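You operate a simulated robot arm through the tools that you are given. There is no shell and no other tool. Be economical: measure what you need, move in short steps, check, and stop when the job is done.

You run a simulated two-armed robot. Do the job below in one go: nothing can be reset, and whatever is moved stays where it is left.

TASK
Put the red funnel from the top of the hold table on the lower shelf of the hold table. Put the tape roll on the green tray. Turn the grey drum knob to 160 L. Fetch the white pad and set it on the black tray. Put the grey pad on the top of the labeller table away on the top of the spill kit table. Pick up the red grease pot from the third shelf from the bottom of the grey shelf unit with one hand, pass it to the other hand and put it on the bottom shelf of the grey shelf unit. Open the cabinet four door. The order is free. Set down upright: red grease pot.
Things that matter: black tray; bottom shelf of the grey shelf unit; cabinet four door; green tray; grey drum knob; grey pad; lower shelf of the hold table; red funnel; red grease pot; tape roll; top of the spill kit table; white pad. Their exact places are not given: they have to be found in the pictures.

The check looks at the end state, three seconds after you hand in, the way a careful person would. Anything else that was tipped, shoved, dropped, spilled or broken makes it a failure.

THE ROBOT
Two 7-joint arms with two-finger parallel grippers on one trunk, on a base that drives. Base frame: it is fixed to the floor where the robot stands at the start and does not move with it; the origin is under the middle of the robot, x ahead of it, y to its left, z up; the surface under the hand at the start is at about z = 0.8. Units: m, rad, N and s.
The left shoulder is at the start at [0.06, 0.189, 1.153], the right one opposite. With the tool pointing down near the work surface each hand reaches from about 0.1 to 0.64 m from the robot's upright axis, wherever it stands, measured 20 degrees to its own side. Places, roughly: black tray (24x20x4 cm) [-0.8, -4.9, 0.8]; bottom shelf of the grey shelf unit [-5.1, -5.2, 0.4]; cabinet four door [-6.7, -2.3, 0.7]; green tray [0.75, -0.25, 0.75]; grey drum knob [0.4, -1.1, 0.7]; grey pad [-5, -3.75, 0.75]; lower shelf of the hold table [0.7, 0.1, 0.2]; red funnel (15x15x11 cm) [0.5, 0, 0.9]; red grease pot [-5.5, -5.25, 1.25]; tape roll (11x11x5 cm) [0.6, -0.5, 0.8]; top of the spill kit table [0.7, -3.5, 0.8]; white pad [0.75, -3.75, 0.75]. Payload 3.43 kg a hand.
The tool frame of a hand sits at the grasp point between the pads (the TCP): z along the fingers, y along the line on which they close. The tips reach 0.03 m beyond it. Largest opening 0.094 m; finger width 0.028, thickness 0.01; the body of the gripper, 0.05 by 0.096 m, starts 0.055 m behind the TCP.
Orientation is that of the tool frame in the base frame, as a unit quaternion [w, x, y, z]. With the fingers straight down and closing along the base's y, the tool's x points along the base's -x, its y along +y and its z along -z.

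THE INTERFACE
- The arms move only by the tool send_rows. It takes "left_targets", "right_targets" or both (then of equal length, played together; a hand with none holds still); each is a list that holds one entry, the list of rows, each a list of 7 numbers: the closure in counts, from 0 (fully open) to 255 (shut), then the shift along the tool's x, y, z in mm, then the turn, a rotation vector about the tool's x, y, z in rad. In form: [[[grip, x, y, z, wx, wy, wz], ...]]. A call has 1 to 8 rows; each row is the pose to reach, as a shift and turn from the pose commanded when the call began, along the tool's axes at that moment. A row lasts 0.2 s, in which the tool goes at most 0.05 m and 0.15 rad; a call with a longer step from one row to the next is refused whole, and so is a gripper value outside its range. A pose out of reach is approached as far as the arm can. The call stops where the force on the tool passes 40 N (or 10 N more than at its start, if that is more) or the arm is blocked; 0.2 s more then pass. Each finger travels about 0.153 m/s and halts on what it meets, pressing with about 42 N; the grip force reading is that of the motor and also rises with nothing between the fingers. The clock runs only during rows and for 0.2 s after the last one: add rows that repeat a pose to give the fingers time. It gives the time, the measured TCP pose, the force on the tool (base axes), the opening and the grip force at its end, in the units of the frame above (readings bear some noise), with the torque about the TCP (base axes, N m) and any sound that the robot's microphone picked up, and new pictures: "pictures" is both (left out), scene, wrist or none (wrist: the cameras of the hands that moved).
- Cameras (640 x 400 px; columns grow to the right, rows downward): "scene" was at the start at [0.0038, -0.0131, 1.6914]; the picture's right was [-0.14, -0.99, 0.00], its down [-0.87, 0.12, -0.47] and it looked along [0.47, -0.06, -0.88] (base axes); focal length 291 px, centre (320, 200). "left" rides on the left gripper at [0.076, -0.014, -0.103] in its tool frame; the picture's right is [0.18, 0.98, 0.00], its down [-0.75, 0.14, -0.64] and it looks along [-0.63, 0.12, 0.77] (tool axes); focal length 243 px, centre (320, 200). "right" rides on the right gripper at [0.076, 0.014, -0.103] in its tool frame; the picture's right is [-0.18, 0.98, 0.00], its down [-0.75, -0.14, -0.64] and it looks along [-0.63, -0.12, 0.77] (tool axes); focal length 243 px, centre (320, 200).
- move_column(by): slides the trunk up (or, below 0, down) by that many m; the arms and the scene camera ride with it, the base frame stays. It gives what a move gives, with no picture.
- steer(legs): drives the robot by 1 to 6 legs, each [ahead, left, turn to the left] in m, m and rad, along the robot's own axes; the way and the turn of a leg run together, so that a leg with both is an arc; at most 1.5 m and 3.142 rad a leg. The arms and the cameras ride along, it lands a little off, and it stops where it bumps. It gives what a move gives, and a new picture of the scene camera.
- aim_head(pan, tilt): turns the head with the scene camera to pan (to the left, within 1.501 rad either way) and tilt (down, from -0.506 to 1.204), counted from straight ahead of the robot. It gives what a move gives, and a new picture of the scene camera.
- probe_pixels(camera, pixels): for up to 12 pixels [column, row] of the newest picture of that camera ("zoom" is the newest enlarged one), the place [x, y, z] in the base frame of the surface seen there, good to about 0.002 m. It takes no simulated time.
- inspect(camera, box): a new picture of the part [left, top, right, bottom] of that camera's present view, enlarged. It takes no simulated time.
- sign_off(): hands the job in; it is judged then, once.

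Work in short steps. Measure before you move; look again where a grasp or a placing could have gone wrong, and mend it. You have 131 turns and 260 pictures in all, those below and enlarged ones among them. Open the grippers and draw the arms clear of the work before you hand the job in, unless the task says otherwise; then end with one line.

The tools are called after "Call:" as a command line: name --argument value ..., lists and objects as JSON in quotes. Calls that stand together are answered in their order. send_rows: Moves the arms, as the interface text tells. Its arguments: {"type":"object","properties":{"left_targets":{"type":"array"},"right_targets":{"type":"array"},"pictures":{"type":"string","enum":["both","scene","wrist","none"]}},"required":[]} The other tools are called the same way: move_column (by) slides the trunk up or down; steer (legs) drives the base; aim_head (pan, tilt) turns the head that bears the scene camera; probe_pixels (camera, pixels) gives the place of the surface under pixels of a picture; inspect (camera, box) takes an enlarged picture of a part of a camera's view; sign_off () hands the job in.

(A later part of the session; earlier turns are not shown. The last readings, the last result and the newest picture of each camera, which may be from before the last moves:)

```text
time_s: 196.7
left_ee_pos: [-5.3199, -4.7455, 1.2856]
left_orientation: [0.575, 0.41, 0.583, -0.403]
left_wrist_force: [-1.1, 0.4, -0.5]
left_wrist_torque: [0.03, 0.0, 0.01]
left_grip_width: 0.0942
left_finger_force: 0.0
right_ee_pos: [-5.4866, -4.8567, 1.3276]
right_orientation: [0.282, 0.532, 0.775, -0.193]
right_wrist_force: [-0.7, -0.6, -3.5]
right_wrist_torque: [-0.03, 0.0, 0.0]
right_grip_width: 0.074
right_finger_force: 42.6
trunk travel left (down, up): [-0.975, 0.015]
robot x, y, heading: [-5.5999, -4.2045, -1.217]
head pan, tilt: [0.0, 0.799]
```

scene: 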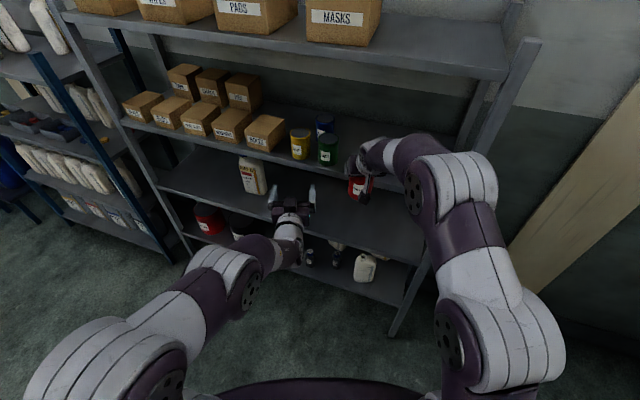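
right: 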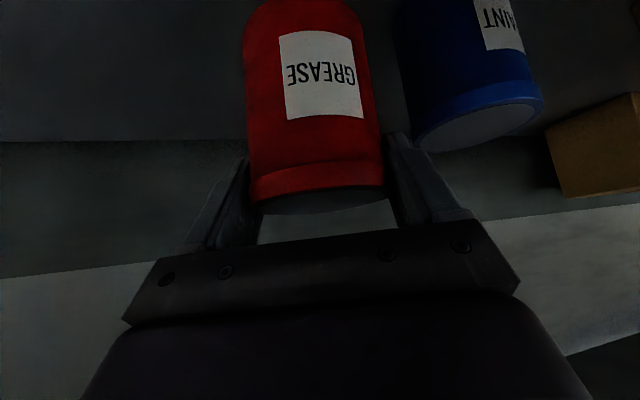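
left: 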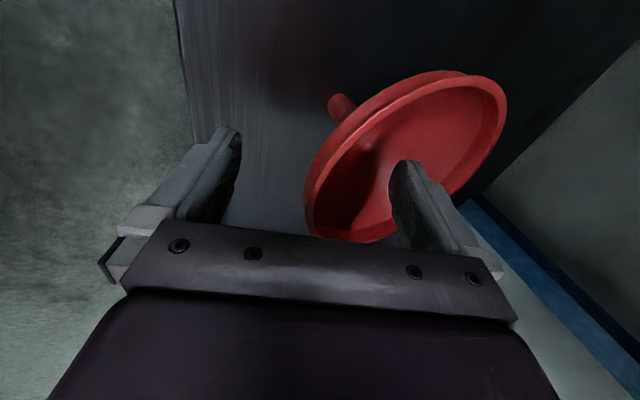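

Left hand is horizontal. Bring the pot inward and further ahead to (0.73, 0) with the right hand while lowering the left 17 mm.

Call:
send_rows --right_targets '[[[255, -14, 30, 12, 0, 0, 0], [255, -28, 60, 23, 0, 0, 0], [255, -41, 90, 35, 0, 0, 0], [255, -55, 119, 46, 0, 0, 0], [255, -55, 119, 46, 0, 0, 0]]]' --left_targets '[[[0, 5, 0, 0, 0, 0, 0], [0, 10, 0, 0, 0, 0, 0], [0, 14, 0, 0, 0, 0, 0], [0, 17, 0, 0, 0, 0, 0], [0, 17, 0, 0, 0, 0, 0]]]' --pictures "both"

```text
time_s: 197.9
left_ee_pos: [-5.3178, -4.7534, 1.2732]
left_orientation: [0.575, 0.409, 0.582, -0.404]
left_wrist_force: [0.1, -0.9, 0.1]
left_wrist_torque: [0.02, 0.01, 0.02]
left_grip_width: 0.0939
left_finger_force: 0.0
left hand out of reach, approached as far as the arm can: row 1, 2, 3, 4, 5
right_ee_pos: [-5.3495, -4.8801, 1.3237]
right_orientation: [0.282, 0.532, 0.775, -0.192]
right_wrist_force: [0.4, -0.1, -4.1]
right_wrist_torque: [-0.02, 0.03, 0.01]
right_grip_width: 0.0741
right_finger_force: 41.9
trunk travel left (down, up): [-0.975, 0.015]
robot x, y, heading: [-5.5993, -4.2057, -1.213]
head pan, tilt: [0.0, 0.799]
```

scene: 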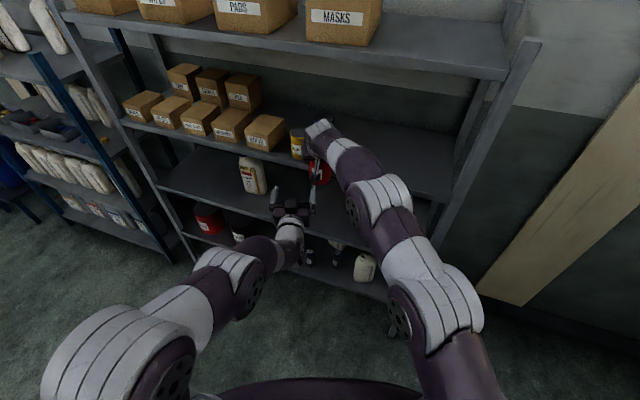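
right: 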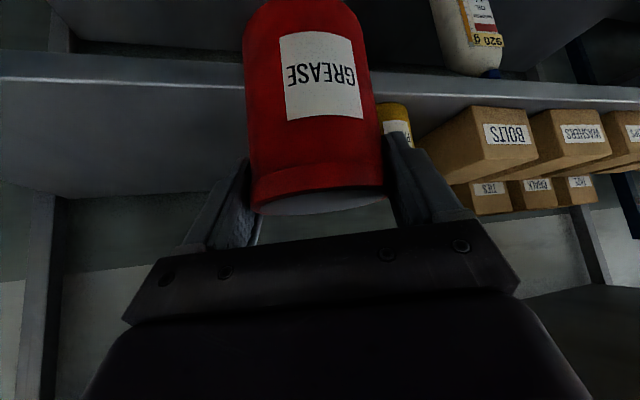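
left: 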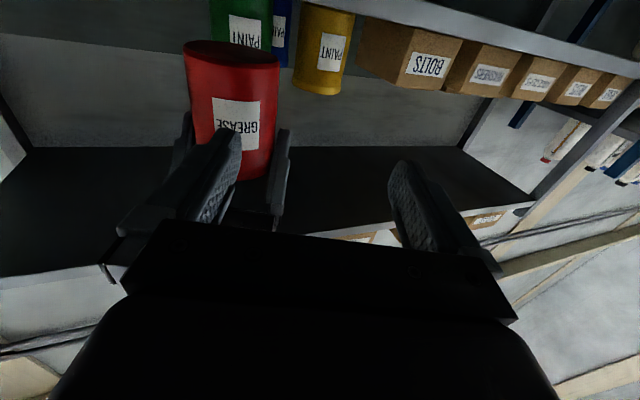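

Left needs 74 mm to the right, then 105 mm forward, 4 mm lower. First the lateral move.

Call:
send_rows --left_targets '[[[0, 4, -25, 10, 0, 0, 0], [0, 4, -50, 15, 0, 0, 0], [0, 4, -74, 20, 0, 0, 0], [0, 4, -74, 20, 0, 0, 0]]]' --pictures "both"

```text
time_s: 198.9
left_ee_pos: [-5.3818, -4.7958, 1.2654]
left_orientation: [0.577, 0.408, 0.58, -0.405]
left_wrist_force: [-0.3, 0.0, -0.8]
left_wrist_torque: [0.0, -0.02, -0.03]
left_grip_width: 0.094
left_finger_force: 0.0
right_ee_pos: [-5.3468, -4.8812, 1.323]
right_orientation: [0.282, 0.532, 0.775, -0.193]
right_wrist_force: [-0.2, 0.3, -4.0]
right_wrist_torque: [0.03, -0.01, 0.02]
right_grip_width: 0.074
right_finger_force: 41.8
trunk travel left (down, up): [-0.975, 0.015]
robot x, y, heading: [-5.5962, -4.2009, -1.219]
head pan, tilt: [0.0, 0.799]
```

scene: 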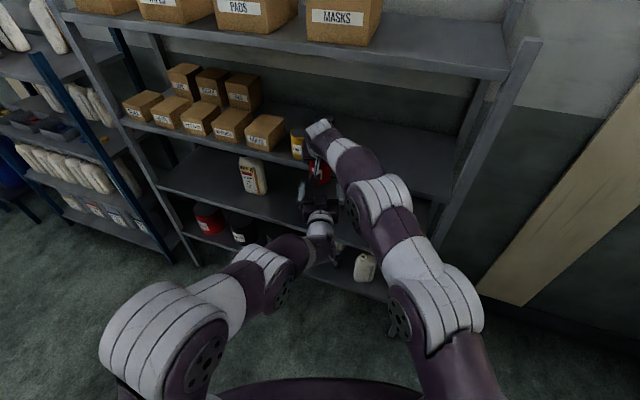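
left: 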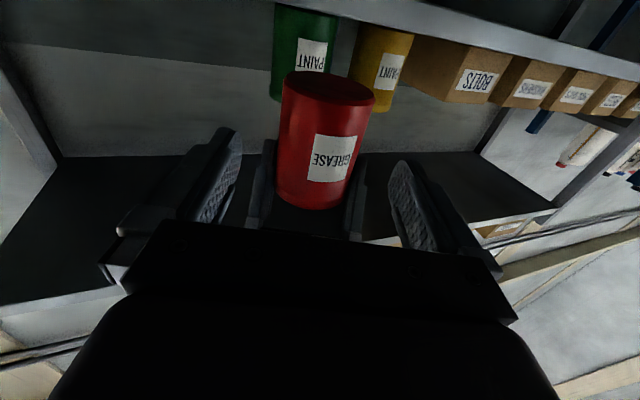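

Pot is centred (offset 3 mm). Advance 88 mm and close the left hand on the lower part.

Call:
send_rows --left_targets '[[[0, 0, 3, 30, 0, 0, 0], [0, 0, 3, 60, 0, 0, 0], [0, 0, 3, 86, 0, 0, 0], [60, 0, 3, 86, 0, 0, 0], [130, 0, 3, 86, 0, 0, 0], [255, 0, 3, 86, 0, 0, 0], [255, 0, 3, 86, 0, 0, 0]]]' --pictures "both"

```text
time_s: 200.5
left_ee_pos: [-5.3501, -4.8762, 1.2677]
left_orientation: [0.577, 0.408, 0.58, -0.404]
left_wrist_force: [-13.4, 9.2, 2.5]
left_wrist_torque: [-0.24, -0.36, 0.04]
left_grip_width: 0.0738
left_finger_force: 41.4
right_ee_pos: [-5.349, -4.8814, 1.3239]
right_orientation: [0.283, 0.531, 0.775, -0.192]
right_wrist_force: [12.2, -8.3, -6.2]
right_wrist_torque: [-0.25, -0.35, -0.08]
right_grip_width: 0.074
right_finger_force: 41.6
trunk travel left (down, up): [-0.975, 0.015]
robot x, y, heading: [-5.6, -4.2035, -1.214]
head pan, tilt: [0.0, 0.799]
```

scene: 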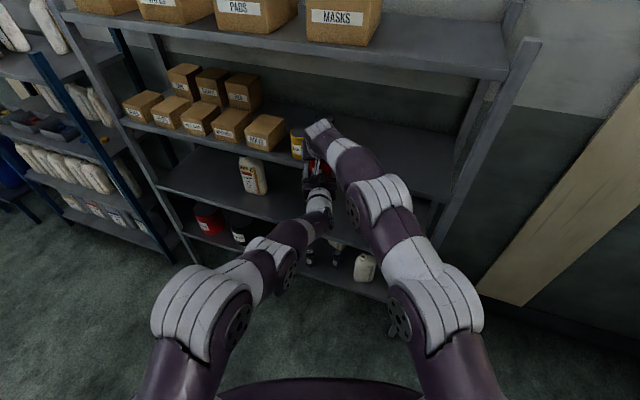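
left: 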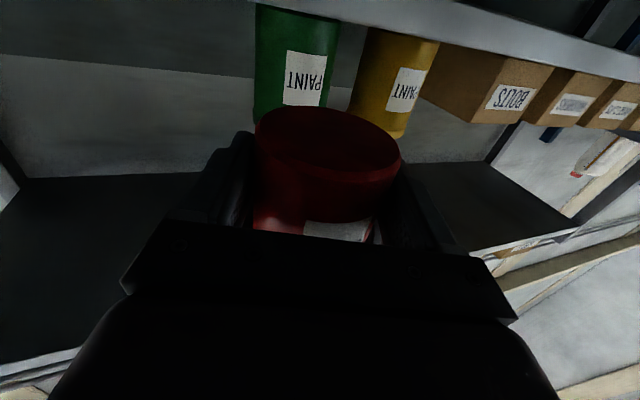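

Left grips the pot (74 mm). Release the right hand and withdraw it along its axis.

Call:
send_rows --right_targets '[[[100, 0, 0, 0, 0, 0, 0], [0, 0, 0, 0, 0, 0, 0], [0, 0, 0, 0, 0, 0, 0], [0, 0, 0, -30, 0, 0, 0], [0, 0, 0, -65, 0, 0, 0], [0, 0, 0, -100, 0, 0, 0], [0, 0, -40, -120, 0, 0, 0], [0, 0, -80, -120, 0, 0, 0]]]' --pictures "both"

```text
time_s: 202.3
left_ee_pos: [-5.3509, -4.8773, 1.2668]
left_orientation: [0.578, 0.408, 0.581, -0.403]
left_wrist_force: [0.9, 0.4, 0.5]
left_wrist_torque: [0.02, 0.0, 0.01]
left_grip_width: 0.074
left_finger_force: 41.7
right_ee_pos: [-5.4512, -4.8414, 1.4208]
right_orientation: [0.284, 0.531, 0.775, -0.191]
right_wrist_force: [-0.3, 0.4, 0.2]
right_wrist_torque: [0.0, -0.01, -0.01]
right_grip_width: 0.0936
right_finger_force: 0.0
trunk travel left (down, up): [-0.975, 0.015]
robot x, y, heading: [-5.5998, -4.2015, -1.215]
head pan, tilt: [0.0, 0.799]
```

scene: 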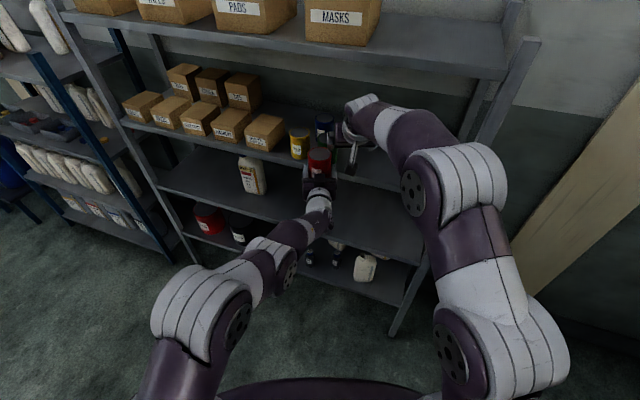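
right: 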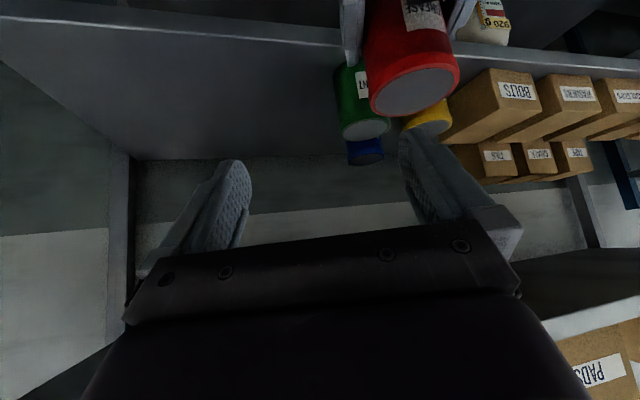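

Handover done: the left holds the pot alone. Retract the right hand to fingers-down, and drive back 0.12 m before lowering.

Call:
steer --legs '[[-0.12, 0, 0]]'

Call:
send_rows --right_targets '[[[0, 30, -17, -9, 0, 0.088, 0], [0, 60, -34, -18, 0, 0.175, 0], [0, 91, -51, -27, 0, 0.263, 0], [0, 121, -68, -37, 0, 0.35, 0], [0, 151, -86, -46, 0, 0.438, 0], [0, 181, -103, -55, 0, 0.525, 0], [0, 211, -120, -64, 0, 0.613, 0], [0, 242, -137, -73, 0, 0.7, 0]]]' --pictures "none"

Call:
move_column --by -0.4

Call:
aim_head --pan 0.0 --tilt 0.7

```text
time_s: 203.6
left_ee_pos: [-5.3904, -4.7676, 1.2657]
left_orientation: [0.576, 0.409, 0.581, -0.404]
left_wrist_force: [-0.4, -0.7, -3.5]
left_wrist_torque: [0.01, 0.0, -0.02]
left_grip_width: 0.0739
left_finger_force: 42.7
right_ee_pos: [-5.4915, -4.7312, 1.4178]
right_orientation: [0.282, 0.531, 0.775, -0.191]
right_wrist_force: [0.4, -0.4, -0.6]
right_wrist_torque: [-0.02, -0.02, 0.0]
right_grip_width: 0.094
right_finger_force: 0.1
trunk travel left (down, up): [-0.975, 0.015]
robot x, y, heading: [-5.6355, -4.0962, -1.216]
head pan, tilt: [0.0, 0.799]
```

scene: 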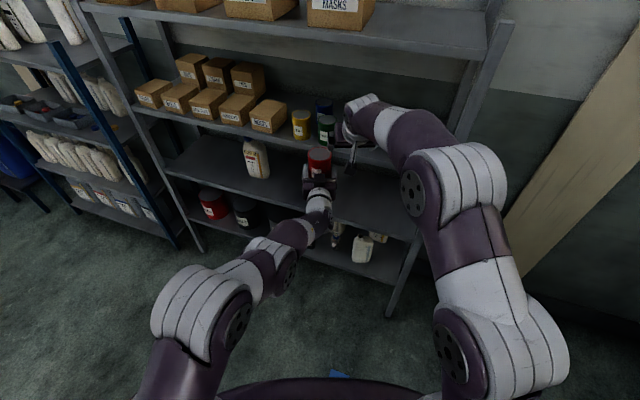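

```text
time_s: 205.4
left_ee_pos: [-5.3916, -4.7647, 1.2666]
left_orientation: [0.578, 0.407, 0.581, -0.403]
left_wrist_force: [-0.5, 0.3, -4.8]
left_wrist_torque: [0.01, 0.0, 0.01]
left_grip_width: 0.0743
left_finger_force: 42.0
right_ee_pos: [-5.7059, -4.5611, 1.3211]
right_orientation: [-0.001, 0.566, 0.824, 0.002]
right_wrist_force: [-0.6, 0.1, 0.1]
right_wrist_torque: [0.01, -0.03, 0.01]
right_grip_width: 0.0941
right_finger_force: 0.1
trunk travel left (down, up): [-0.975, 0.015]
robot x, y, heading: [-5.6442, -4.0915, -1.219]
head pan, tilt: [0.0, 0.799]
```

```text
time_s: 209.2
left_ee_pos: [-5.3911, -4.7632, 0.8669]
left_orientation: [0.577, 0.408, 0.58, -0.405]
left_wrist_force: [0.6, -0.2, -3.5]
left_wrist_torque: [0.02, 0.04, -0.01]
left_grip_width: 0.0739
left_finger_force: 42.7
right_ee_pos: [-5.7052, -4.5594, 0.9225]
right_orientation: [-0.001, 0.565, 0.825, 0.0]
right_wrist_force: [-0.2, -0.8, 0.4]
right_wrist_torque: [0.01, 0.0, -0.02]
right_grip_width: 0.0939
right_finger_force: 0.0
trunk travel left (down, up): [-0.575, 0.415]
robot x, y, heading: [-5.6342, -4.0894, -1.216]
head pan, tilt: [0.0, 0.799]
```

```text
time_s: 209.9
left_ee_pos: [-5.3912, -4.7647, 0.8655]
left_orientation: [0.577, 0.408, 0.58, -0.405]
left_wrist_force: [0.3, -0.9, -3.9]
left_wrist_torque: [0.03, -0.02, -0.01]
left_grip_width: 0.074
left_finger_force: 42.1
right_ee_pos: [-5.7053, -4.5601, 0.9216]
right_orientation: [0.0, 0.565, 0.825, 0.002]
right_wrist_force: [0.2, -0.6, -0.2]
right_wrist_torque: [0.0, 0.0, 0.0]
right_grip_width: 0.0938
right_finger_force: 0.1
trunk travel left (down, up): [-0.575, 0.415]
robot x, y, heading: [-5.6446, -4.0895, -1.222]
head pan, tilt: [0.0, 0.7]
```

scene: 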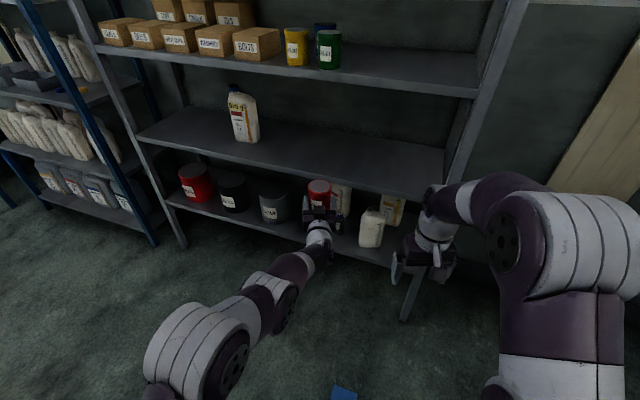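

Call:
inspect --camera "scene" --box '[160, 150, 440, 280]'

Call:
probe_pixels --camera "zoom" --pixels '[[300, 170], [310, 175], [480, 205], [540, 160], [440, 110], [330, 190], [420, 235], [330, 140], [250, 160], [500, 235], [90, 95], [560, 220]]'

Call:
inspect --camera "left" --box '[0, 0, 640, 400]'

```text
2.29 times, centred on (300, 215) of scene
```

zoom: 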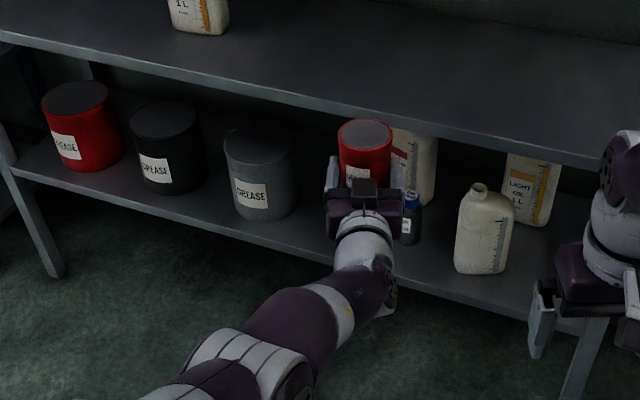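

```text
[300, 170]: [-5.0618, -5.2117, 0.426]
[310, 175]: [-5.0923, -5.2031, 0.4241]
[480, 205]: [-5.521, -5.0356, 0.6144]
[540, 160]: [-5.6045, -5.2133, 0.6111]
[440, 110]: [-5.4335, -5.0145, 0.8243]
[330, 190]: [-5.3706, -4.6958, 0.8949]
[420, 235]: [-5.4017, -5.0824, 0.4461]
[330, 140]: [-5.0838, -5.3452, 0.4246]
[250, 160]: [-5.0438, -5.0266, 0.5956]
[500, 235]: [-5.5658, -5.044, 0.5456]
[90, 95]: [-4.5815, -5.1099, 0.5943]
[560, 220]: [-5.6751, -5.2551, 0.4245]
```

```text
1.00 times, centred on (320, 200) of left (not enlarged: the box is as wide or as high as the picture)
```

zoom: 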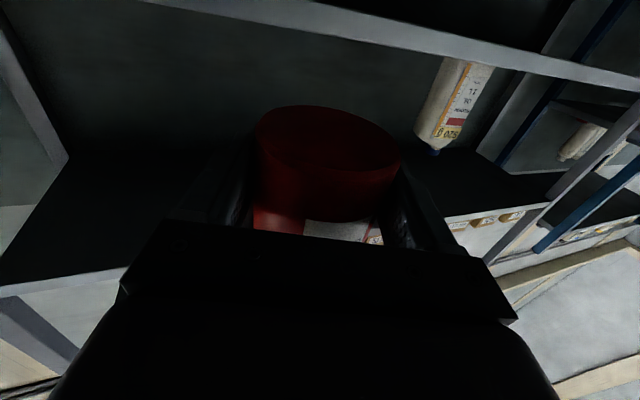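

Bottom shelf is z 0.4245. Lower 0.4 m so the pot travels just above that level, then look again for free space between the grey can and the small bottles.

Call:
move_column --by -0.4

Call:
aim_head --pan 0.15 --tilt 0.55

Call:
inspect --camera "scene" --box '[240, 150, 480, 300]'

```text
time_s: 213.7
left_ee_pos: [-5.391, -4.763, 0.4671]
left_orientation: [0.578, 0.407, 0.581, -0.404]
left_wrist_force: [0.1, 0.4, -3.4]
left_wrist_torque: [0.03, 0.03, 0.02]
left_grip_width: 0.074
left_finger_force: 42.3
right_ee_pos: [-5.7053, -4.5605, 0.5217]
right_orientation: [-0.002, 0.566, 0.824, 0.002]
right_wrist_force: [0.9, -0.6, 0.7]
right_wrist_torque: [-0.01, -0.02, -0.01]
right_grip_width: 0.0938
right_finger_force: 0.1
trunk travel left (down, up): [-0.175, 0.815]
robot x, y, heading: [-5.6387, -4.0949, -1.219]
head pan, tilt: [0.0, 0.7]
```

```text
time_s: 214.4
left_ee_pos: [-5.391, -4.764, 0.4673]
left_orientation: [0.577, 0.408, 0.58, -0.405]
left_wrist_force: [0.0, -0.6, -4.7]
left_wrist_torque: [0.0, -0.02, -0.03]
left_grip_width: 0.0739
left_finger_force: 41.9
right_ee_pos: [-5.7063, -4.5602, 0.5222]
right_orientation: [-0.001, 0.566, 0.824, 0.002]
right_wrist_force: [-0.8, -0.2, 0.1]
right_wrist_torque: [0.01, 0.02, -0.02]
right_grip_width: 0.0939
right_finger_force: 0.0
trunk travel left (down, up): [-0.175, 0.815]
robot x, y, heading: [-5.6431, -4.0885, -1.215]
head pan, tilt: [0.15, 0.55]
```

scene: 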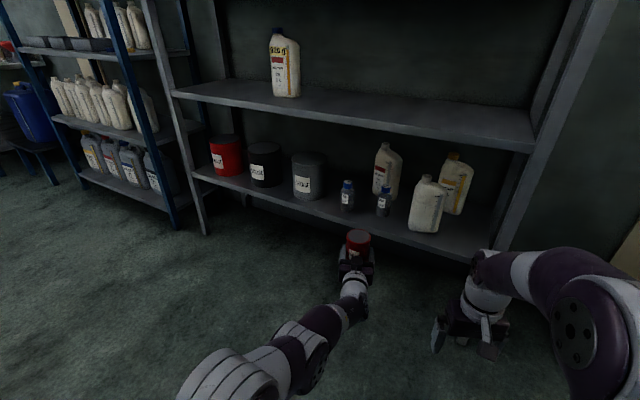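

```text
2.67 times, centred on (360, 225) of scene
```

zoom: 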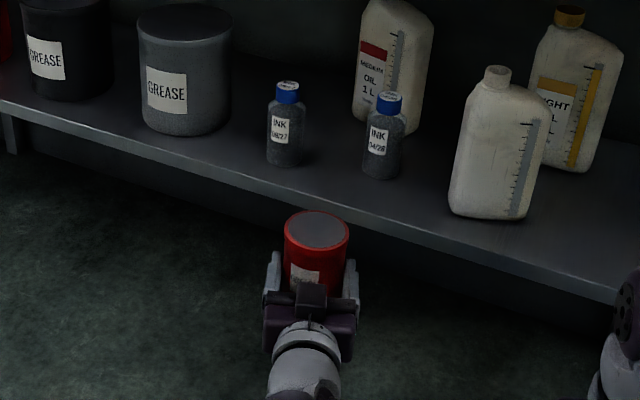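

Call:
probe_pixels --camera "zoom" --pixels '[[286, 150], [268, 150], [304, 150], [365, 165], [383, 165], [402, 165], [452, 200], [225, 110], [185, 120], [290, 190], [340, 195], [400, 215]]'

Call:
probe_pixels --camera "zoom" --pixels '[[340, 200], [340, 206], [240, 150], [336, 160], [565, 240], [590, 200]]'

```text
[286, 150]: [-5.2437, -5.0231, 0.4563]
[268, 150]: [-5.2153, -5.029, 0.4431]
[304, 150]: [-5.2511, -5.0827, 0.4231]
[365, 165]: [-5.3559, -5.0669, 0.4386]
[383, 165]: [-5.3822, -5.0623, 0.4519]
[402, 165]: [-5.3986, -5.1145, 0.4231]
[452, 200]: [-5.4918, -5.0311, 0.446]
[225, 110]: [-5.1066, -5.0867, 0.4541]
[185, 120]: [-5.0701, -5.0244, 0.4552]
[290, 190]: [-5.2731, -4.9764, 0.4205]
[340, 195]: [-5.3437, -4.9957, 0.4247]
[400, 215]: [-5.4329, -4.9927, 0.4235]
```

```text
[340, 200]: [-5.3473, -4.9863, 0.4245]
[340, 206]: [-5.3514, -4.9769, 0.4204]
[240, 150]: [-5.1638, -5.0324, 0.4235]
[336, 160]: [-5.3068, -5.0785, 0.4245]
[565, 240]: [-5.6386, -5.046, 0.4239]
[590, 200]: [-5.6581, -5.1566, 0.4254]
```

Front edge is y −4.977. I choose (−5.145,−5.018), between the grey can and the first ink bottle. Drive: 0.142 left, then 0.22 ahead, then measure.

Call:
steer --legs '[[0, 0.142, 0], [0.22, 0, 0]]'

Call:
inspect --camera "scene" --box '[240, 130, 440, 270]'

Call:
probe_pixels --camera "zoom" --pixels '[[320, 200]]'

```text
time_s: 217.0
left_ee_pos: [-5.1807, -4.9226, 0.4672]
left_orientation: [0.577, 0.408, 0.58, -0.405]
left_wrist_force: [0.8, -0.5, -4.2]
left_wrist_torque: [0.02, 0.0, 0.02]
left_grip_width: 0.0738
left_finger_force: 41.9
right_ee_pos: [-5.4943, -4.7186, 0.5221]
right_orientation: [0.0, 0.567, 0.824, 0.002]
right_wrist_force: [-0.4, 0.3, -0.1]
right_wrist_torque: [-0.01, 0.0, 0.01]
right_grip_width: 0.0936
right_finger_force: 0.0
trunk travel left (down, up): [-0.175, 0.815]
robot x, y, heading: [-5.4293, -4.2507, -1.212]
head pan, tilt: [0.15, 0.55]
```

scene: 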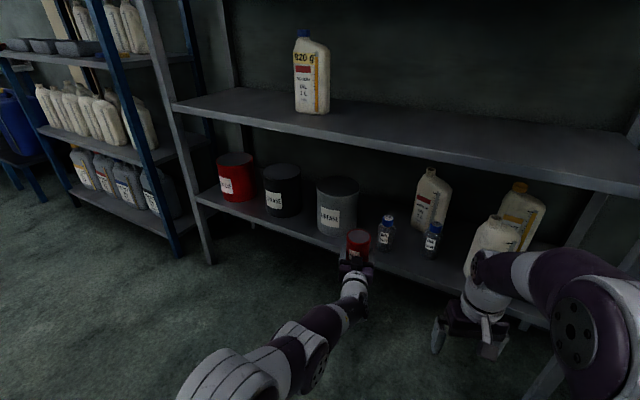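

```text
2.86 times, centred on (340, 200) of scene
```

zoom: 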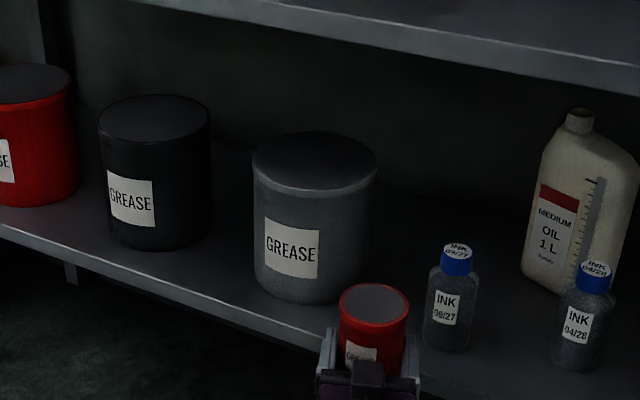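

```text
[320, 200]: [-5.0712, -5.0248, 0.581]
```

Lateral alignment is right on. Re-measure the neighbours before the last 9.6 cm.

Call:
probe_pixels --camera "zoom" --pixels '[[372, 225], [355, 280], [315, 165], [256, 170], [372, 165], [315, 145], [428, 320], [447, 330], [467, 320], [373, 302], [457, 262]]'

```text
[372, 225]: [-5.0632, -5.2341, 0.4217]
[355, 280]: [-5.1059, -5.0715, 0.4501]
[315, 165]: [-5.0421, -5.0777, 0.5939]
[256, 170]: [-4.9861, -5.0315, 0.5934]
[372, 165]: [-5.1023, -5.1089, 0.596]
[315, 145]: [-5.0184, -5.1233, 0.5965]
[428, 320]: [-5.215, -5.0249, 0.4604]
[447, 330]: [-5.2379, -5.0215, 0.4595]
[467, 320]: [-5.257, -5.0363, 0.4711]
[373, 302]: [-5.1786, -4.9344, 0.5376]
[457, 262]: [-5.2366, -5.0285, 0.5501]
```

Shift 8 mm right for balanced gaps, move 93 mm forward, then lower 16 mm.

Call:
send_rows --left_targets '[[[255, 0, -8, 30, 0, 0, 0], [255, 0, -8, 60, 0, 0, 0], [255, 0, -8, 93, 0, 0, 0], [255, 0, -8, 93, 0, 0, 0], [255, 9, -8, 93, 0, 0, 0], [255, 15, -8, 93, 0, 0, 0]]]' --pictures "both"

Call:
inspect --camera "scene" --box '[300, 170, 440, 270]'

```text
time_s: 218.4
left_ee_pos: [-5.1606, -5.0102, 0.4525]
left_orientation: [0.577, 0.409, 0.58, -0.406]
left_wrist_force: [1.4, 0.4, -4.6]
left_wrist_torque: [0.02, 0.01, -0.01]
left_grip_width: 0.0734
left_finger_force: 42.4
left hand out of reach, approached as far as the arm can: row 3, 5, 6
right_ee_pos: [-5.4943, -4.7172, 0.522]
right_orientation: [-0.001, 0.567, 0.824, 0.002]
right_wrist_force: [-0.2, -0.4, -0.2]
right_wrist_torque: [-0.01, -0.03, -0.01]
right_grip_width: 0.094
right_finger_force: 0.1
trunk travel left (down, up): [-0.175, 0.815]
robot x, y, heading: [-5.4311, -4.2518, -1.221]
head pan, tilt: [0.15, 0.55]
```

scene: 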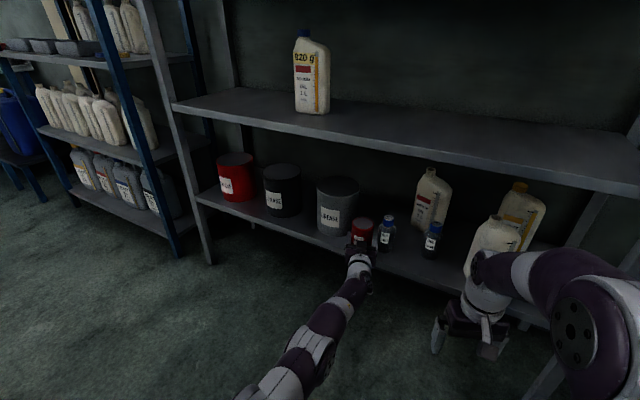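
left: 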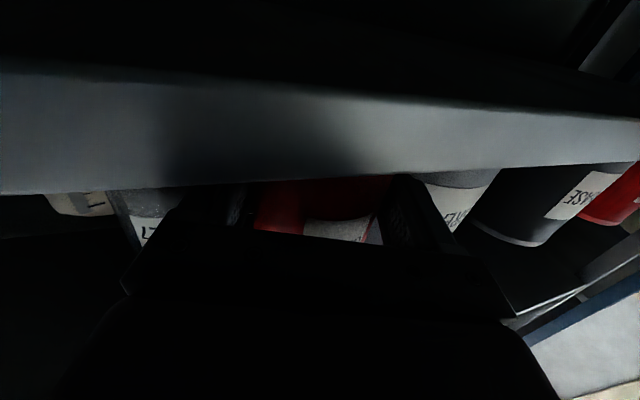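

```text
4.00 times, centred on (370, 220) of scene
```

zoom: 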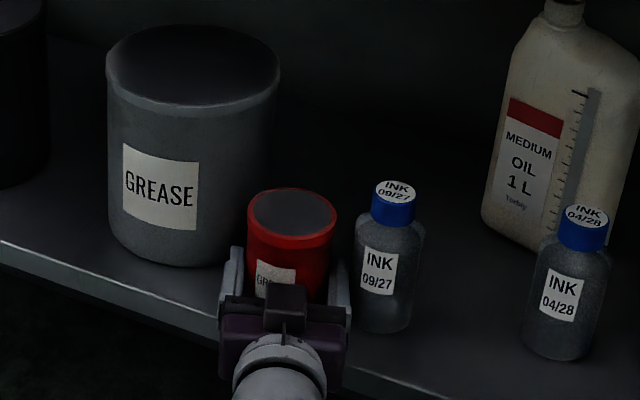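

Pot is 2–3 mm above the shelf, in the gap. Lower by the column 3 mm, open slightly, then check.

Call:
move_column --by -0.003

Call:
send_rows --left_targets '[[[45, 0, 0, 0, 0, 0, 0], [25, 0, 0, 0, 0, 0, 0], [25, 0, 0, 0, 0, 0, 0]]]' --pictures "none"

Call:
inspect --camera "scene" --box '[300, 170, 440, 270]'

```text
time_s: 218.9
left_ee_pos: [-5.1609, -5.009, 0.4489]
left_orientation: [0.577, 0.408, 0.58, -0.405]
left_wrist_force: [1.1, 0.3, -3.7]
left_wrist_torque: [0.03, 0.06, -0.02]
left_grip_width: 0.0737
left_finger_force: 42.2
right_ee_pos: [-5.494, -4.7182, 0.5196]
right_orientation: [-0.001, 0.567, 0.824, 0.002]
right_wrist_force: [0.2, -0.2, -0.1]
right_wrist_torque: [0.01, 0.02, -0.02]
right_grip_width: 0.094
right_finger_force: 0.1
trunk travel left (down, up): [-0.172, 0.818]
robot x, y, heading: [-5.4286, -4.2517, -1.216]
head pan, tilt: [0.15, 0.55]
```

```text
time_s: 219.8
left_ee_pos: [-5.1615, -5.0094, 0.4497]
left_orientation: [0.576, 0.409, 0.58, -0.406]
left_wrist_force: [-0.5, -0.9, 0.5]
left_wrist_torque: [0.0, 0.02, 0.0]
left_grip_width: 0.0847
left_finger_force: 0.3
right_ee_pos: [-5.4946, -4.7185, 0.5192]
right_orientation: [-0.001, 0.566, 0.824, 0.001]
right_wrist_force: [-0.5, 0.0, 1.1]
right_wrist_torque: [-0.05, 0.01, -0.03]
right_grip_width: 0.0938
right_finger_force: 0.0
trunk travel left (down, up): [-0.172, 0.818]
robot x, y, heading: [-5.4289, -4.2503, -1.219]
head pan, tilt: [0.15, 0.55]
```

```text
4.00 times, centred on (370, 220) of scene
```

zoom: 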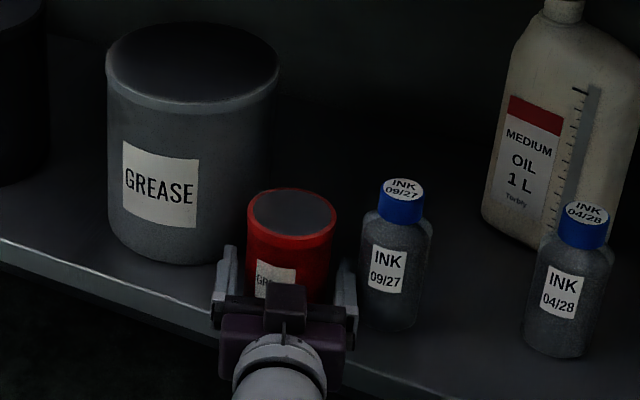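

The ink bottle may have been nudged slightly. Close fingers a hair and drive straight back, then measure.

Call:
probe_pixels --camera "zoom" --pixels '[[400, 200], [390, 270], [365, 270], [425, 270], [292, 215]]'

Call:
steer --legs '[[-0.25, 0, 0]]'

Call:
inspect --camera "scene" --box '[280, 130, 440, 250]'

```text
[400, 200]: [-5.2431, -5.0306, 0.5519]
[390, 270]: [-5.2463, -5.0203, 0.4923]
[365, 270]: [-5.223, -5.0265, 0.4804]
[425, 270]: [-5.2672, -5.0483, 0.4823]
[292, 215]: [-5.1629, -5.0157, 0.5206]
```

```text
time_s: 221.6
left_ee_pos: [-5.2501, -4.7709, 0.4493]
left_orientation: [0.577, 0.409, 0.58, -0.405]
left_wrist_force: [0.5, -0.8, 0.6]
left_wrist_torque: [-0.01, 0.01, 0.04]
left_grip_width: 0.0847
left_finger_force: 0.1
right_ee_pos: [-5.584, -4.4786, 0.5187]
right_orientation: [0.0, 0.567, 0.824, 0.001]
right_wrist_force: [-0.2, 0.0, 0.4]
right_wrist_torque: [0.01, 0.03, -0.01]
right_grip_width: 0.0941
right_finger_force: 0.0
trunk travel left (down, up): [-0.172, 0.818]
robot x, y, heading: [-5.5168, -4.0107, -1.215]
head pan, tilt: [0.15, 0.55]
```

scene: 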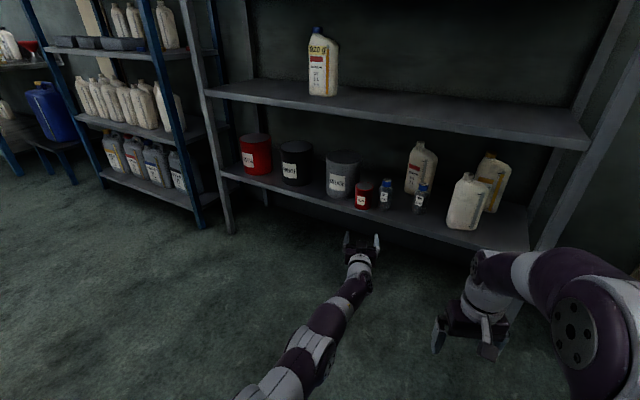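

```text
3.33 times, centred on (360, 190) of scene
```

zoom: 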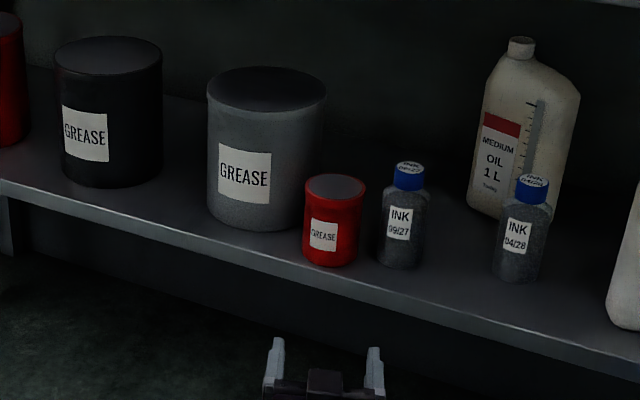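

The pot stands upright on the bottom shelf. Retract the left arm a little, raise the trunk, then turn towards the cabinets.

Call:
send_rows --left_targets '[[[25, 0, 10, -25, 0, 0, 0], [25, 0, 20, -50, 0, 0, 0], [25, 0, 30, -75, 0, 0, 0], [25, 0, 40, -100, 0, 0, 0]]]' --pictures "none"

Call:
move_column --by 0.4

Call:
move_column --by 0.1

Call:
steer --legs '[[0, -0.35, 0], [0, 0, -1.926]]'

Call:
aim_head --pan -0.6 --tilt 0.4

```text
time_s: 222.1
left_ee_pos: [-5.249, -4.7665, 0.4805]
left_orientation: [0.579, 0.404, 0.575, -0.413]
left_wrist_force: [-0.2, 0.0, 0.9]
left_wrist_torque: [0.04, 0.03, 0.0]
left_grip_width: 0.0848
left_finger_force: 0.0
left hand out of reach, approached as far as the arm can: row 1, 2
right_ee_pos: [-5.5818, -4.4787, 0.5204]
right_orientation: [0.0, 0.567, 0.824, 0.001]
right_wrist_force: [-0.1, -0.5, -0.6]
right_wrist_torque: [-0.06, 0.0, 0.0]
right_grip_width: 0.0942
right_finger_force: 0.0
trunk travel left (down, up): [-0.172, 0.818]
robot x, y, heading: [-5.5178, -4.0121, -1.217]
head pan, tilt: [0.15, 0.55]
stopped in row 2 (left hand): the arm was blocked; the commanded pose is now the measured one
```

```text
time_s: 226.1
left_ee_pos: [-5.2489, -4.7673, 0.7555]
left_orientation: [0.58, 0.403, 0.574, -0.415]
left_wrist_force: [-0.5, 0.0, 0.3]
left_wrist_torque: [0.0, 0.01, 0.0]
left_grip_width: 0.0848
left_finger_force: 0.1
right_ee_pos: [-5.5827, -4.48, 0.7916]
right_orientation: [-0.001, 0.566, 0.824, 0.001]
right_wrist_force: [-0.2, -0.2, 0.1]
right_wrist_torque: [0.01, 0.0, -0.02]
right_grip_width: 0.094
right_finger_force: 0.1
trunk travel left (down, up): [-0.442, 0.548]
robot x, y, heading: [-5.516, -4.0107, -1.22]
head pan, tilt: [0.15, 0.55]
stopped: the arm was blocked; the commanded pose is now the measured one
```

```text
time_s: 227.7
left_ee_pos: [-5.2498, -4.7672, 0.7569]
left_orientation: [0.581, 0.401, 0.575, -0.415]
left_wrist_force: [0.1, 0.5, 0.6]
left_wrist_torque: [0.06, 0.02, -0.02]
left_grip_width: 0.0851
left_finger_force: 0.1
right_ee_pos: [-5.5823, -4.4796, 0.7911]
right_orientation: [0.0, 0.567, 0.824, 0.0]
right_wrist_force: [-0.3, 0.1, -0.1]
right_wrist_torque: [-0.01, 0.02, 0.01]
right_grip_width: 0.0942
right_finger_force: 0.1
trunk travel left (down, up): [-0.443, 0.547]
robot x, y, heading: [-5.5193, -4.0144, -1.221]
head pan, tilt: [0.15, 0.55]
stopped: the arm was blocked; the commanded pose is now the measured one
```

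```text
time_s: 234.5
left_ee_pos: [-6.6414, -4.1259, 0.7558]
left_orientation: [0.004, -0.702, -0.001, 0.712]
left_wrist_force: [0.1, 0.3, 0.3]
left_wrist_torque: [0.0, -0.04, 0.0]
left_grip_width: 0.0846
left_finger_force: 0.0
right_ee_pos: [-6.2565, -3.9086, 0.7896]
right_orientation: [0.001, 1.0, 0.011, 0.001]
right_wrist_force: [0.0, -0.1, 0.6]
right_wrist_torque: [0.03, 0.0, 0.0]
right_grip_width: 0.0942
right_finger_force: 0.1
trunk travel left (down, up): [-0.443, 0.547]
robot x, y, heading: [-5.8366, -4.1303, -3.134]
head pan, tilt: [0.15, 0.55]
```

scene: 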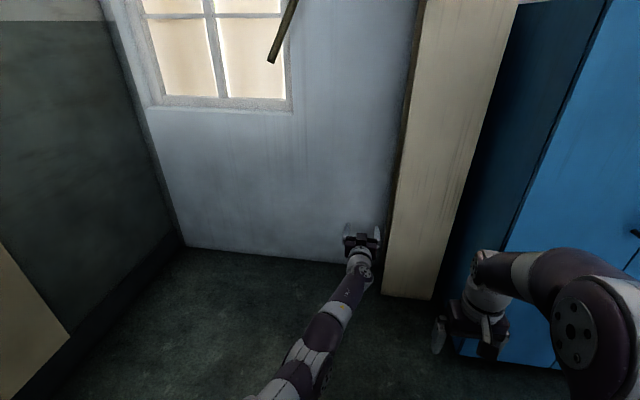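

```text
time_s: 235.6
left_ee_pos: [-6.6401, -4.1253, 0.7563]
left_orientation: [0.004, -0.701, -0.002, 0.714]
left_wrist_force: [-0.5, 0.0, 0.9]
left_wrist_torque: [-0.02, -0.01, 0.0]
left_grip_width: 0.0846
left_finger_force: 0.1
right_ee_pos: [-6.2575, -3.9085, 0.7894]
right_orientation: [0.001, 1.0, 0.01, 0.001]
right_wrist_force: [0.0, 0.0, -0.2]
right_wrist_torque: [0.02, 0.02, -0.02]
right_grip_width: 0.0942
right_finger_force: 0.1
trunk travel left (down, up): [-0.443, 0.547]
robot x, y, heading: [-5.8367, -4.1276, -3.132]
head pan, tilt: [-0.6, 0.4]
```

scene: 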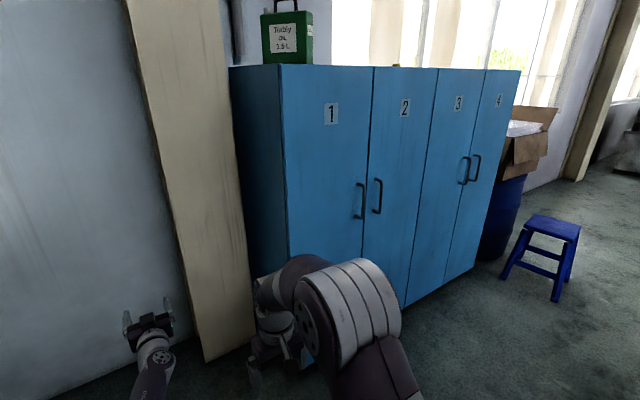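

Cabinet doors 1–4 are in view; door 4's handle is at (475,167), hinge at its far edge. Zoom and probe.

Call:
inspect --camera "scene" --box '[430, 130, 530, 200]'

Call:
probe_pixels --camera "zoom" --pixels '[[305, 160], [300, 235], [318, 158], [285, 315], [240, 175], [215, 300], [345, 235], [250, 235]]'

Call:
probe_pixels --camera "scene" --pixels '[[486, 80], [518, 75], [485, 200], [470, 255], [510, 130], [475, 265], [520, 180], [540, 235]]'

```text
5.71 times, centred on (480, 165) of scene
```

zoom: 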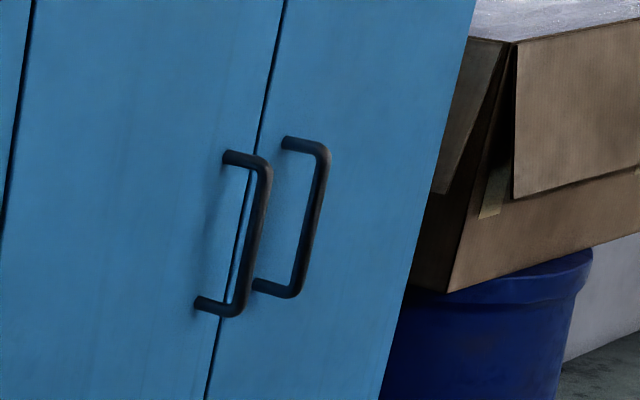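

```text
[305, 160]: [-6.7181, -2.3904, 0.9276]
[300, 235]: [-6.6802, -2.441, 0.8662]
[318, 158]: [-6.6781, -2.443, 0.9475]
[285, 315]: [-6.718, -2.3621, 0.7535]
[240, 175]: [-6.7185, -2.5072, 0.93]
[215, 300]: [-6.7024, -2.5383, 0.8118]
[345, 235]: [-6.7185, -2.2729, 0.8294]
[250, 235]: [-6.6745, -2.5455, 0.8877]
```

```text
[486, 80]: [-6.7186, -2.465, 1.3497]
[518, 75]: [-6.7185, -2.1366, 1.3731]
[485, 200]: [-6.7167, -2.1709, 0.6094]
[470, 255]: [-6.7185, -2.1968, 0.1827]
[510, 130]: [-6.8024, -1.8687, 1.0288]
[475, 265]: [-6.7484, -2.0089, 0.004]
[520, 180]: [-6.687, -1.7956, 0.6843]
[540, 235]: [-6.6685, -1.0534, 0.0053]
```

Door plane x=−6.7185; handle 4 is a vertical bar at (−6.675,−2.443), z 0.81–0.955; hinge y≈−2.13. The left hand (horizontal, closing sideways) suits it. Back off, strafe to face it, and raise to z≈0.88.

Call:
steer --legs '[[-0.21, 0, -0.008], [0, -1.4, 0], [0, -0.285, 0]]'

Call:
move_column --by 0.125

Call:
aim_head --pan 0.0 --tilt 0.4

```text
time_s: 245.5
left_ee_pos: [-6.3931, -2.3846, 0.7559]
left_orientation: [0.02, -0.701, 0.014, 0.713]
left_wrist_force: [-0.2, 0.2, 1.1]
left_wrist_torque: [-0.01, -0.02, 0.0]
left_grip_width: 0.085
left_finger_force: 0.2
right_ee_pos: [-6.0006, -2.1855, 0.7889]
right_orientation: [0.002, 1.0, -0.009, 0.002]
right_wrist_force: [-0.8, -0.1, 1.1]
right_wrist_torque: [-0.02, -0.06, -0.02]
right_grip_width: 0.0939
right_finger_force: 0.1
trunk travel left (down, up): [-0.443, 0.547]
robot x, y, heading: [-5.5915, -2.4259, 3.106]
head pan, tilt: [-0.6, 0.4]
```

scene: 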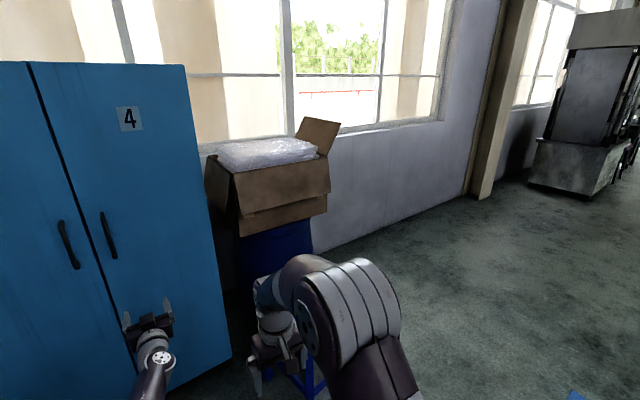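

```text
time_s: 247.0
left_ee_pos: [-6.3946, -2.3847, 0.8813]
left_orientation: [0.019, -0.701, 0.014, 0.713]
left_wrist_force: [-0.2, -0.2, 0.1]
left_wrist_torque: [-0.01, -0.01, 0.0]
left_grip_width: 0.0848
left_finger_force: 0.1
right_ee_pos: [-6.0015, -2.185, 0.9141]
right_orientation: [0.0, 1.0, -0.01, 0.001]
right_wrist_force: [0.4, -0.4, 0.7]
right_wrist_torque: [-0.02, -0.02, -0.02]
right_grip_width: 0.0939
right_finger_force: 0.1
trunk travel left (down, up): [-0.568, 0.422]
robot x, y, heading: [-5.5879, -2.4226, 3.106]
head pan, tilt: [-0.6, 0.4]
```

```text
time_s: 248.0
left_ee_pos: [-6.3952, -2.3853, 0.8812]
left_orientation: [0.019, -0.701, 0.013, 0.713]
left_wrist_force: [0.1, 0.1, 0.2]
left_wrist_torque: [0.03, -0.03, -0.01]
left_grip_width: 0.085
left_finger_force: 0.0
right_ee_pos: [-6.0001, -2.185, 0.9157]
right_orientation: [0.002, 1.0, -0.011, 0.001]
right_wrist_force: [-0.8, 0.2, -0.3]
right_wrist_torque: [0.0, 0.02, 0.01]
right_grip_width: 0.0941
right_finger_force: 0.0
trunk travel left (down, up): [-0.568, 0.422]
robot x, y, heading: [-5.5923, -2.4272, 3.103]
head pan, tilt: [0.0, 0.4]
```

scene: 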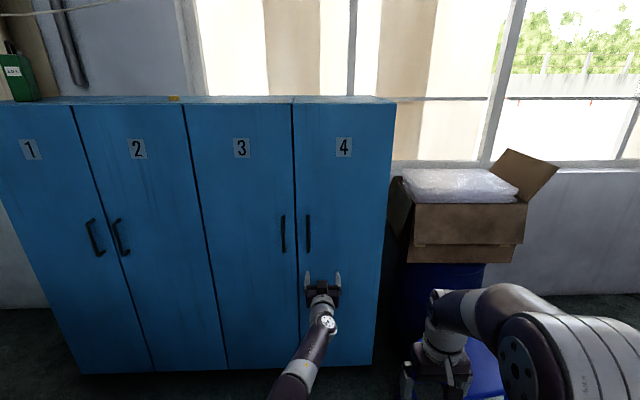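

Probe handle and hinge edge precisely from here.

Call:
probe_pixels --camera "scene" --pixels '[[308, 225], [308, 240], [307, 217], [307, 250], [283, 233], [390, 200], [386, 260], [297, 200], [470, 350], [480, 380]]'

Call:
steer --legs '[[0, 0, 0.038]]'

```text
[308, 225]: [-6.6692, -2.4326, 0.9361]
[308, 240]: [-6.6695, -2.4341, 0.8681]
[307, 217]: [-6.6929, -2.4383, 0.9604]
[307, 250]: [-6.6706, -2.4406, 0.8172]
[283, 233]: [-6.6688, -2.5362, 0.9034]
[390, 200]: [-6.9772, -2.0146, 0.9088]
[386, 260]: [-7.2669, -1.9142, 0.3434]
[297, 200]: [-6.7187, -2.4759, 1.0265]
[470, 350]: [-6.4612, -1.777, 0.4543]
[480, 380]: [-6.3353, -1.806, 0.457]
```

```text
time_s: 248.8
left_ee_pos: [-6.394, -2.4175, 0.881]
left_orientation: [0.006, -0.701, 0.0, 0.713]
left_wrist_force: [-0.7, 0.6, 0.9]
left_wrist_torque: [-0.01, -0.03, -0.05]
left_grip_width: 0.0847
left_finger_force: 0.2
right_ee_pos: [-6.0101, -2.201, 0.9149]
right_orientation: [0.002, 1.0, 0.009, 0.002]
right_wrist_force: [-0.9, 0.2, -0.3]
right_wrist_torque: [0.01, 0.01, 0.0]
right_grip_width: 0.0937
right_finger_force: 0.1
trunk travel left (down, up): [-0.568, 0.422]
robot x, y, heading: [-5.5907, -2.4244, -3.135]
head pan, tilt: [0.0, 0.4]
```

scene: 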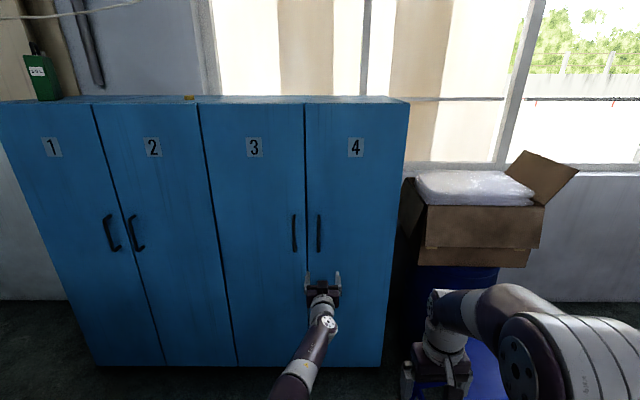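

Align 1.7 cm left and drive 0.27 m ahead so that the bar is between the left fingers.

Call:
steer --legs '[[0, 0.0175, -0.006], [0.268, 0, 0]]'

Call:
inspect --camera "left" --box '[100, 0, 540, 275]'

```text
time_s: 251.1
left_ee_pos: [-6.6705, -2.4236, 0.8804]
left_orientation: [0.009, -0.702, 0.004, 0.712]
left_wrist_force: [-0.4, -0.2, -0.7]
left_wrist_torque: [-0.02, 0.05, -0.01]
left_grip_width: 0.0848
left_finger_force: 0.0
right_ee_pos: [-6.2829, -2.2135, 0.9142]
right_orientation: [0.001, 1.0, 0.003, 0.001]
right_wrist_force: [0.1, -1.1, 0.7]
right_wrist_torque: [0.01, -0.03, 0.02]
right_grip_width: 0.0941
right_finger_force: 0.0
trunk travel left (down, up): [-0.568, 0.422]
robot x, y, heading: [-5.8701, -2.4421, 3.133]
head pan, tilt: [0.0, 0.4]
```

scene: 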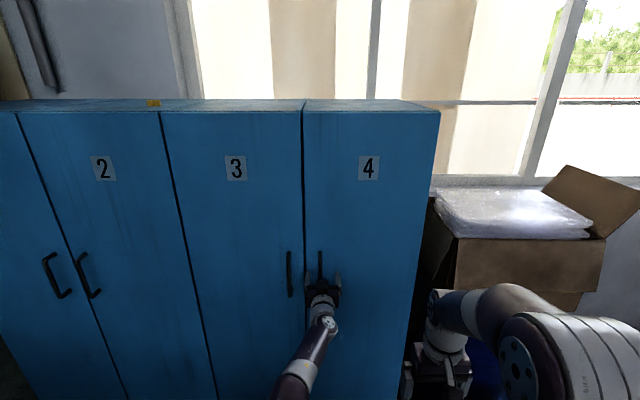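

```text
1.45 times, centred on (320, 138) of left
```

zoom: 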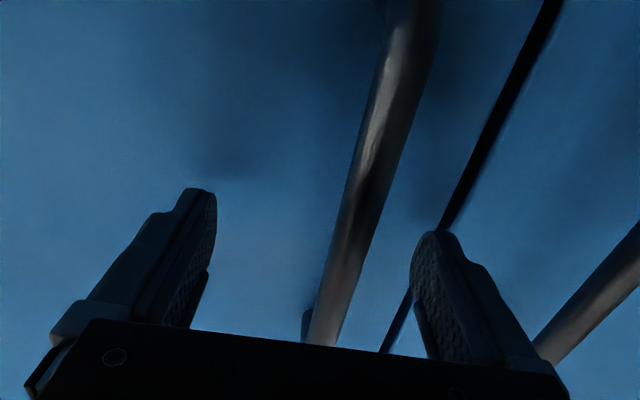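

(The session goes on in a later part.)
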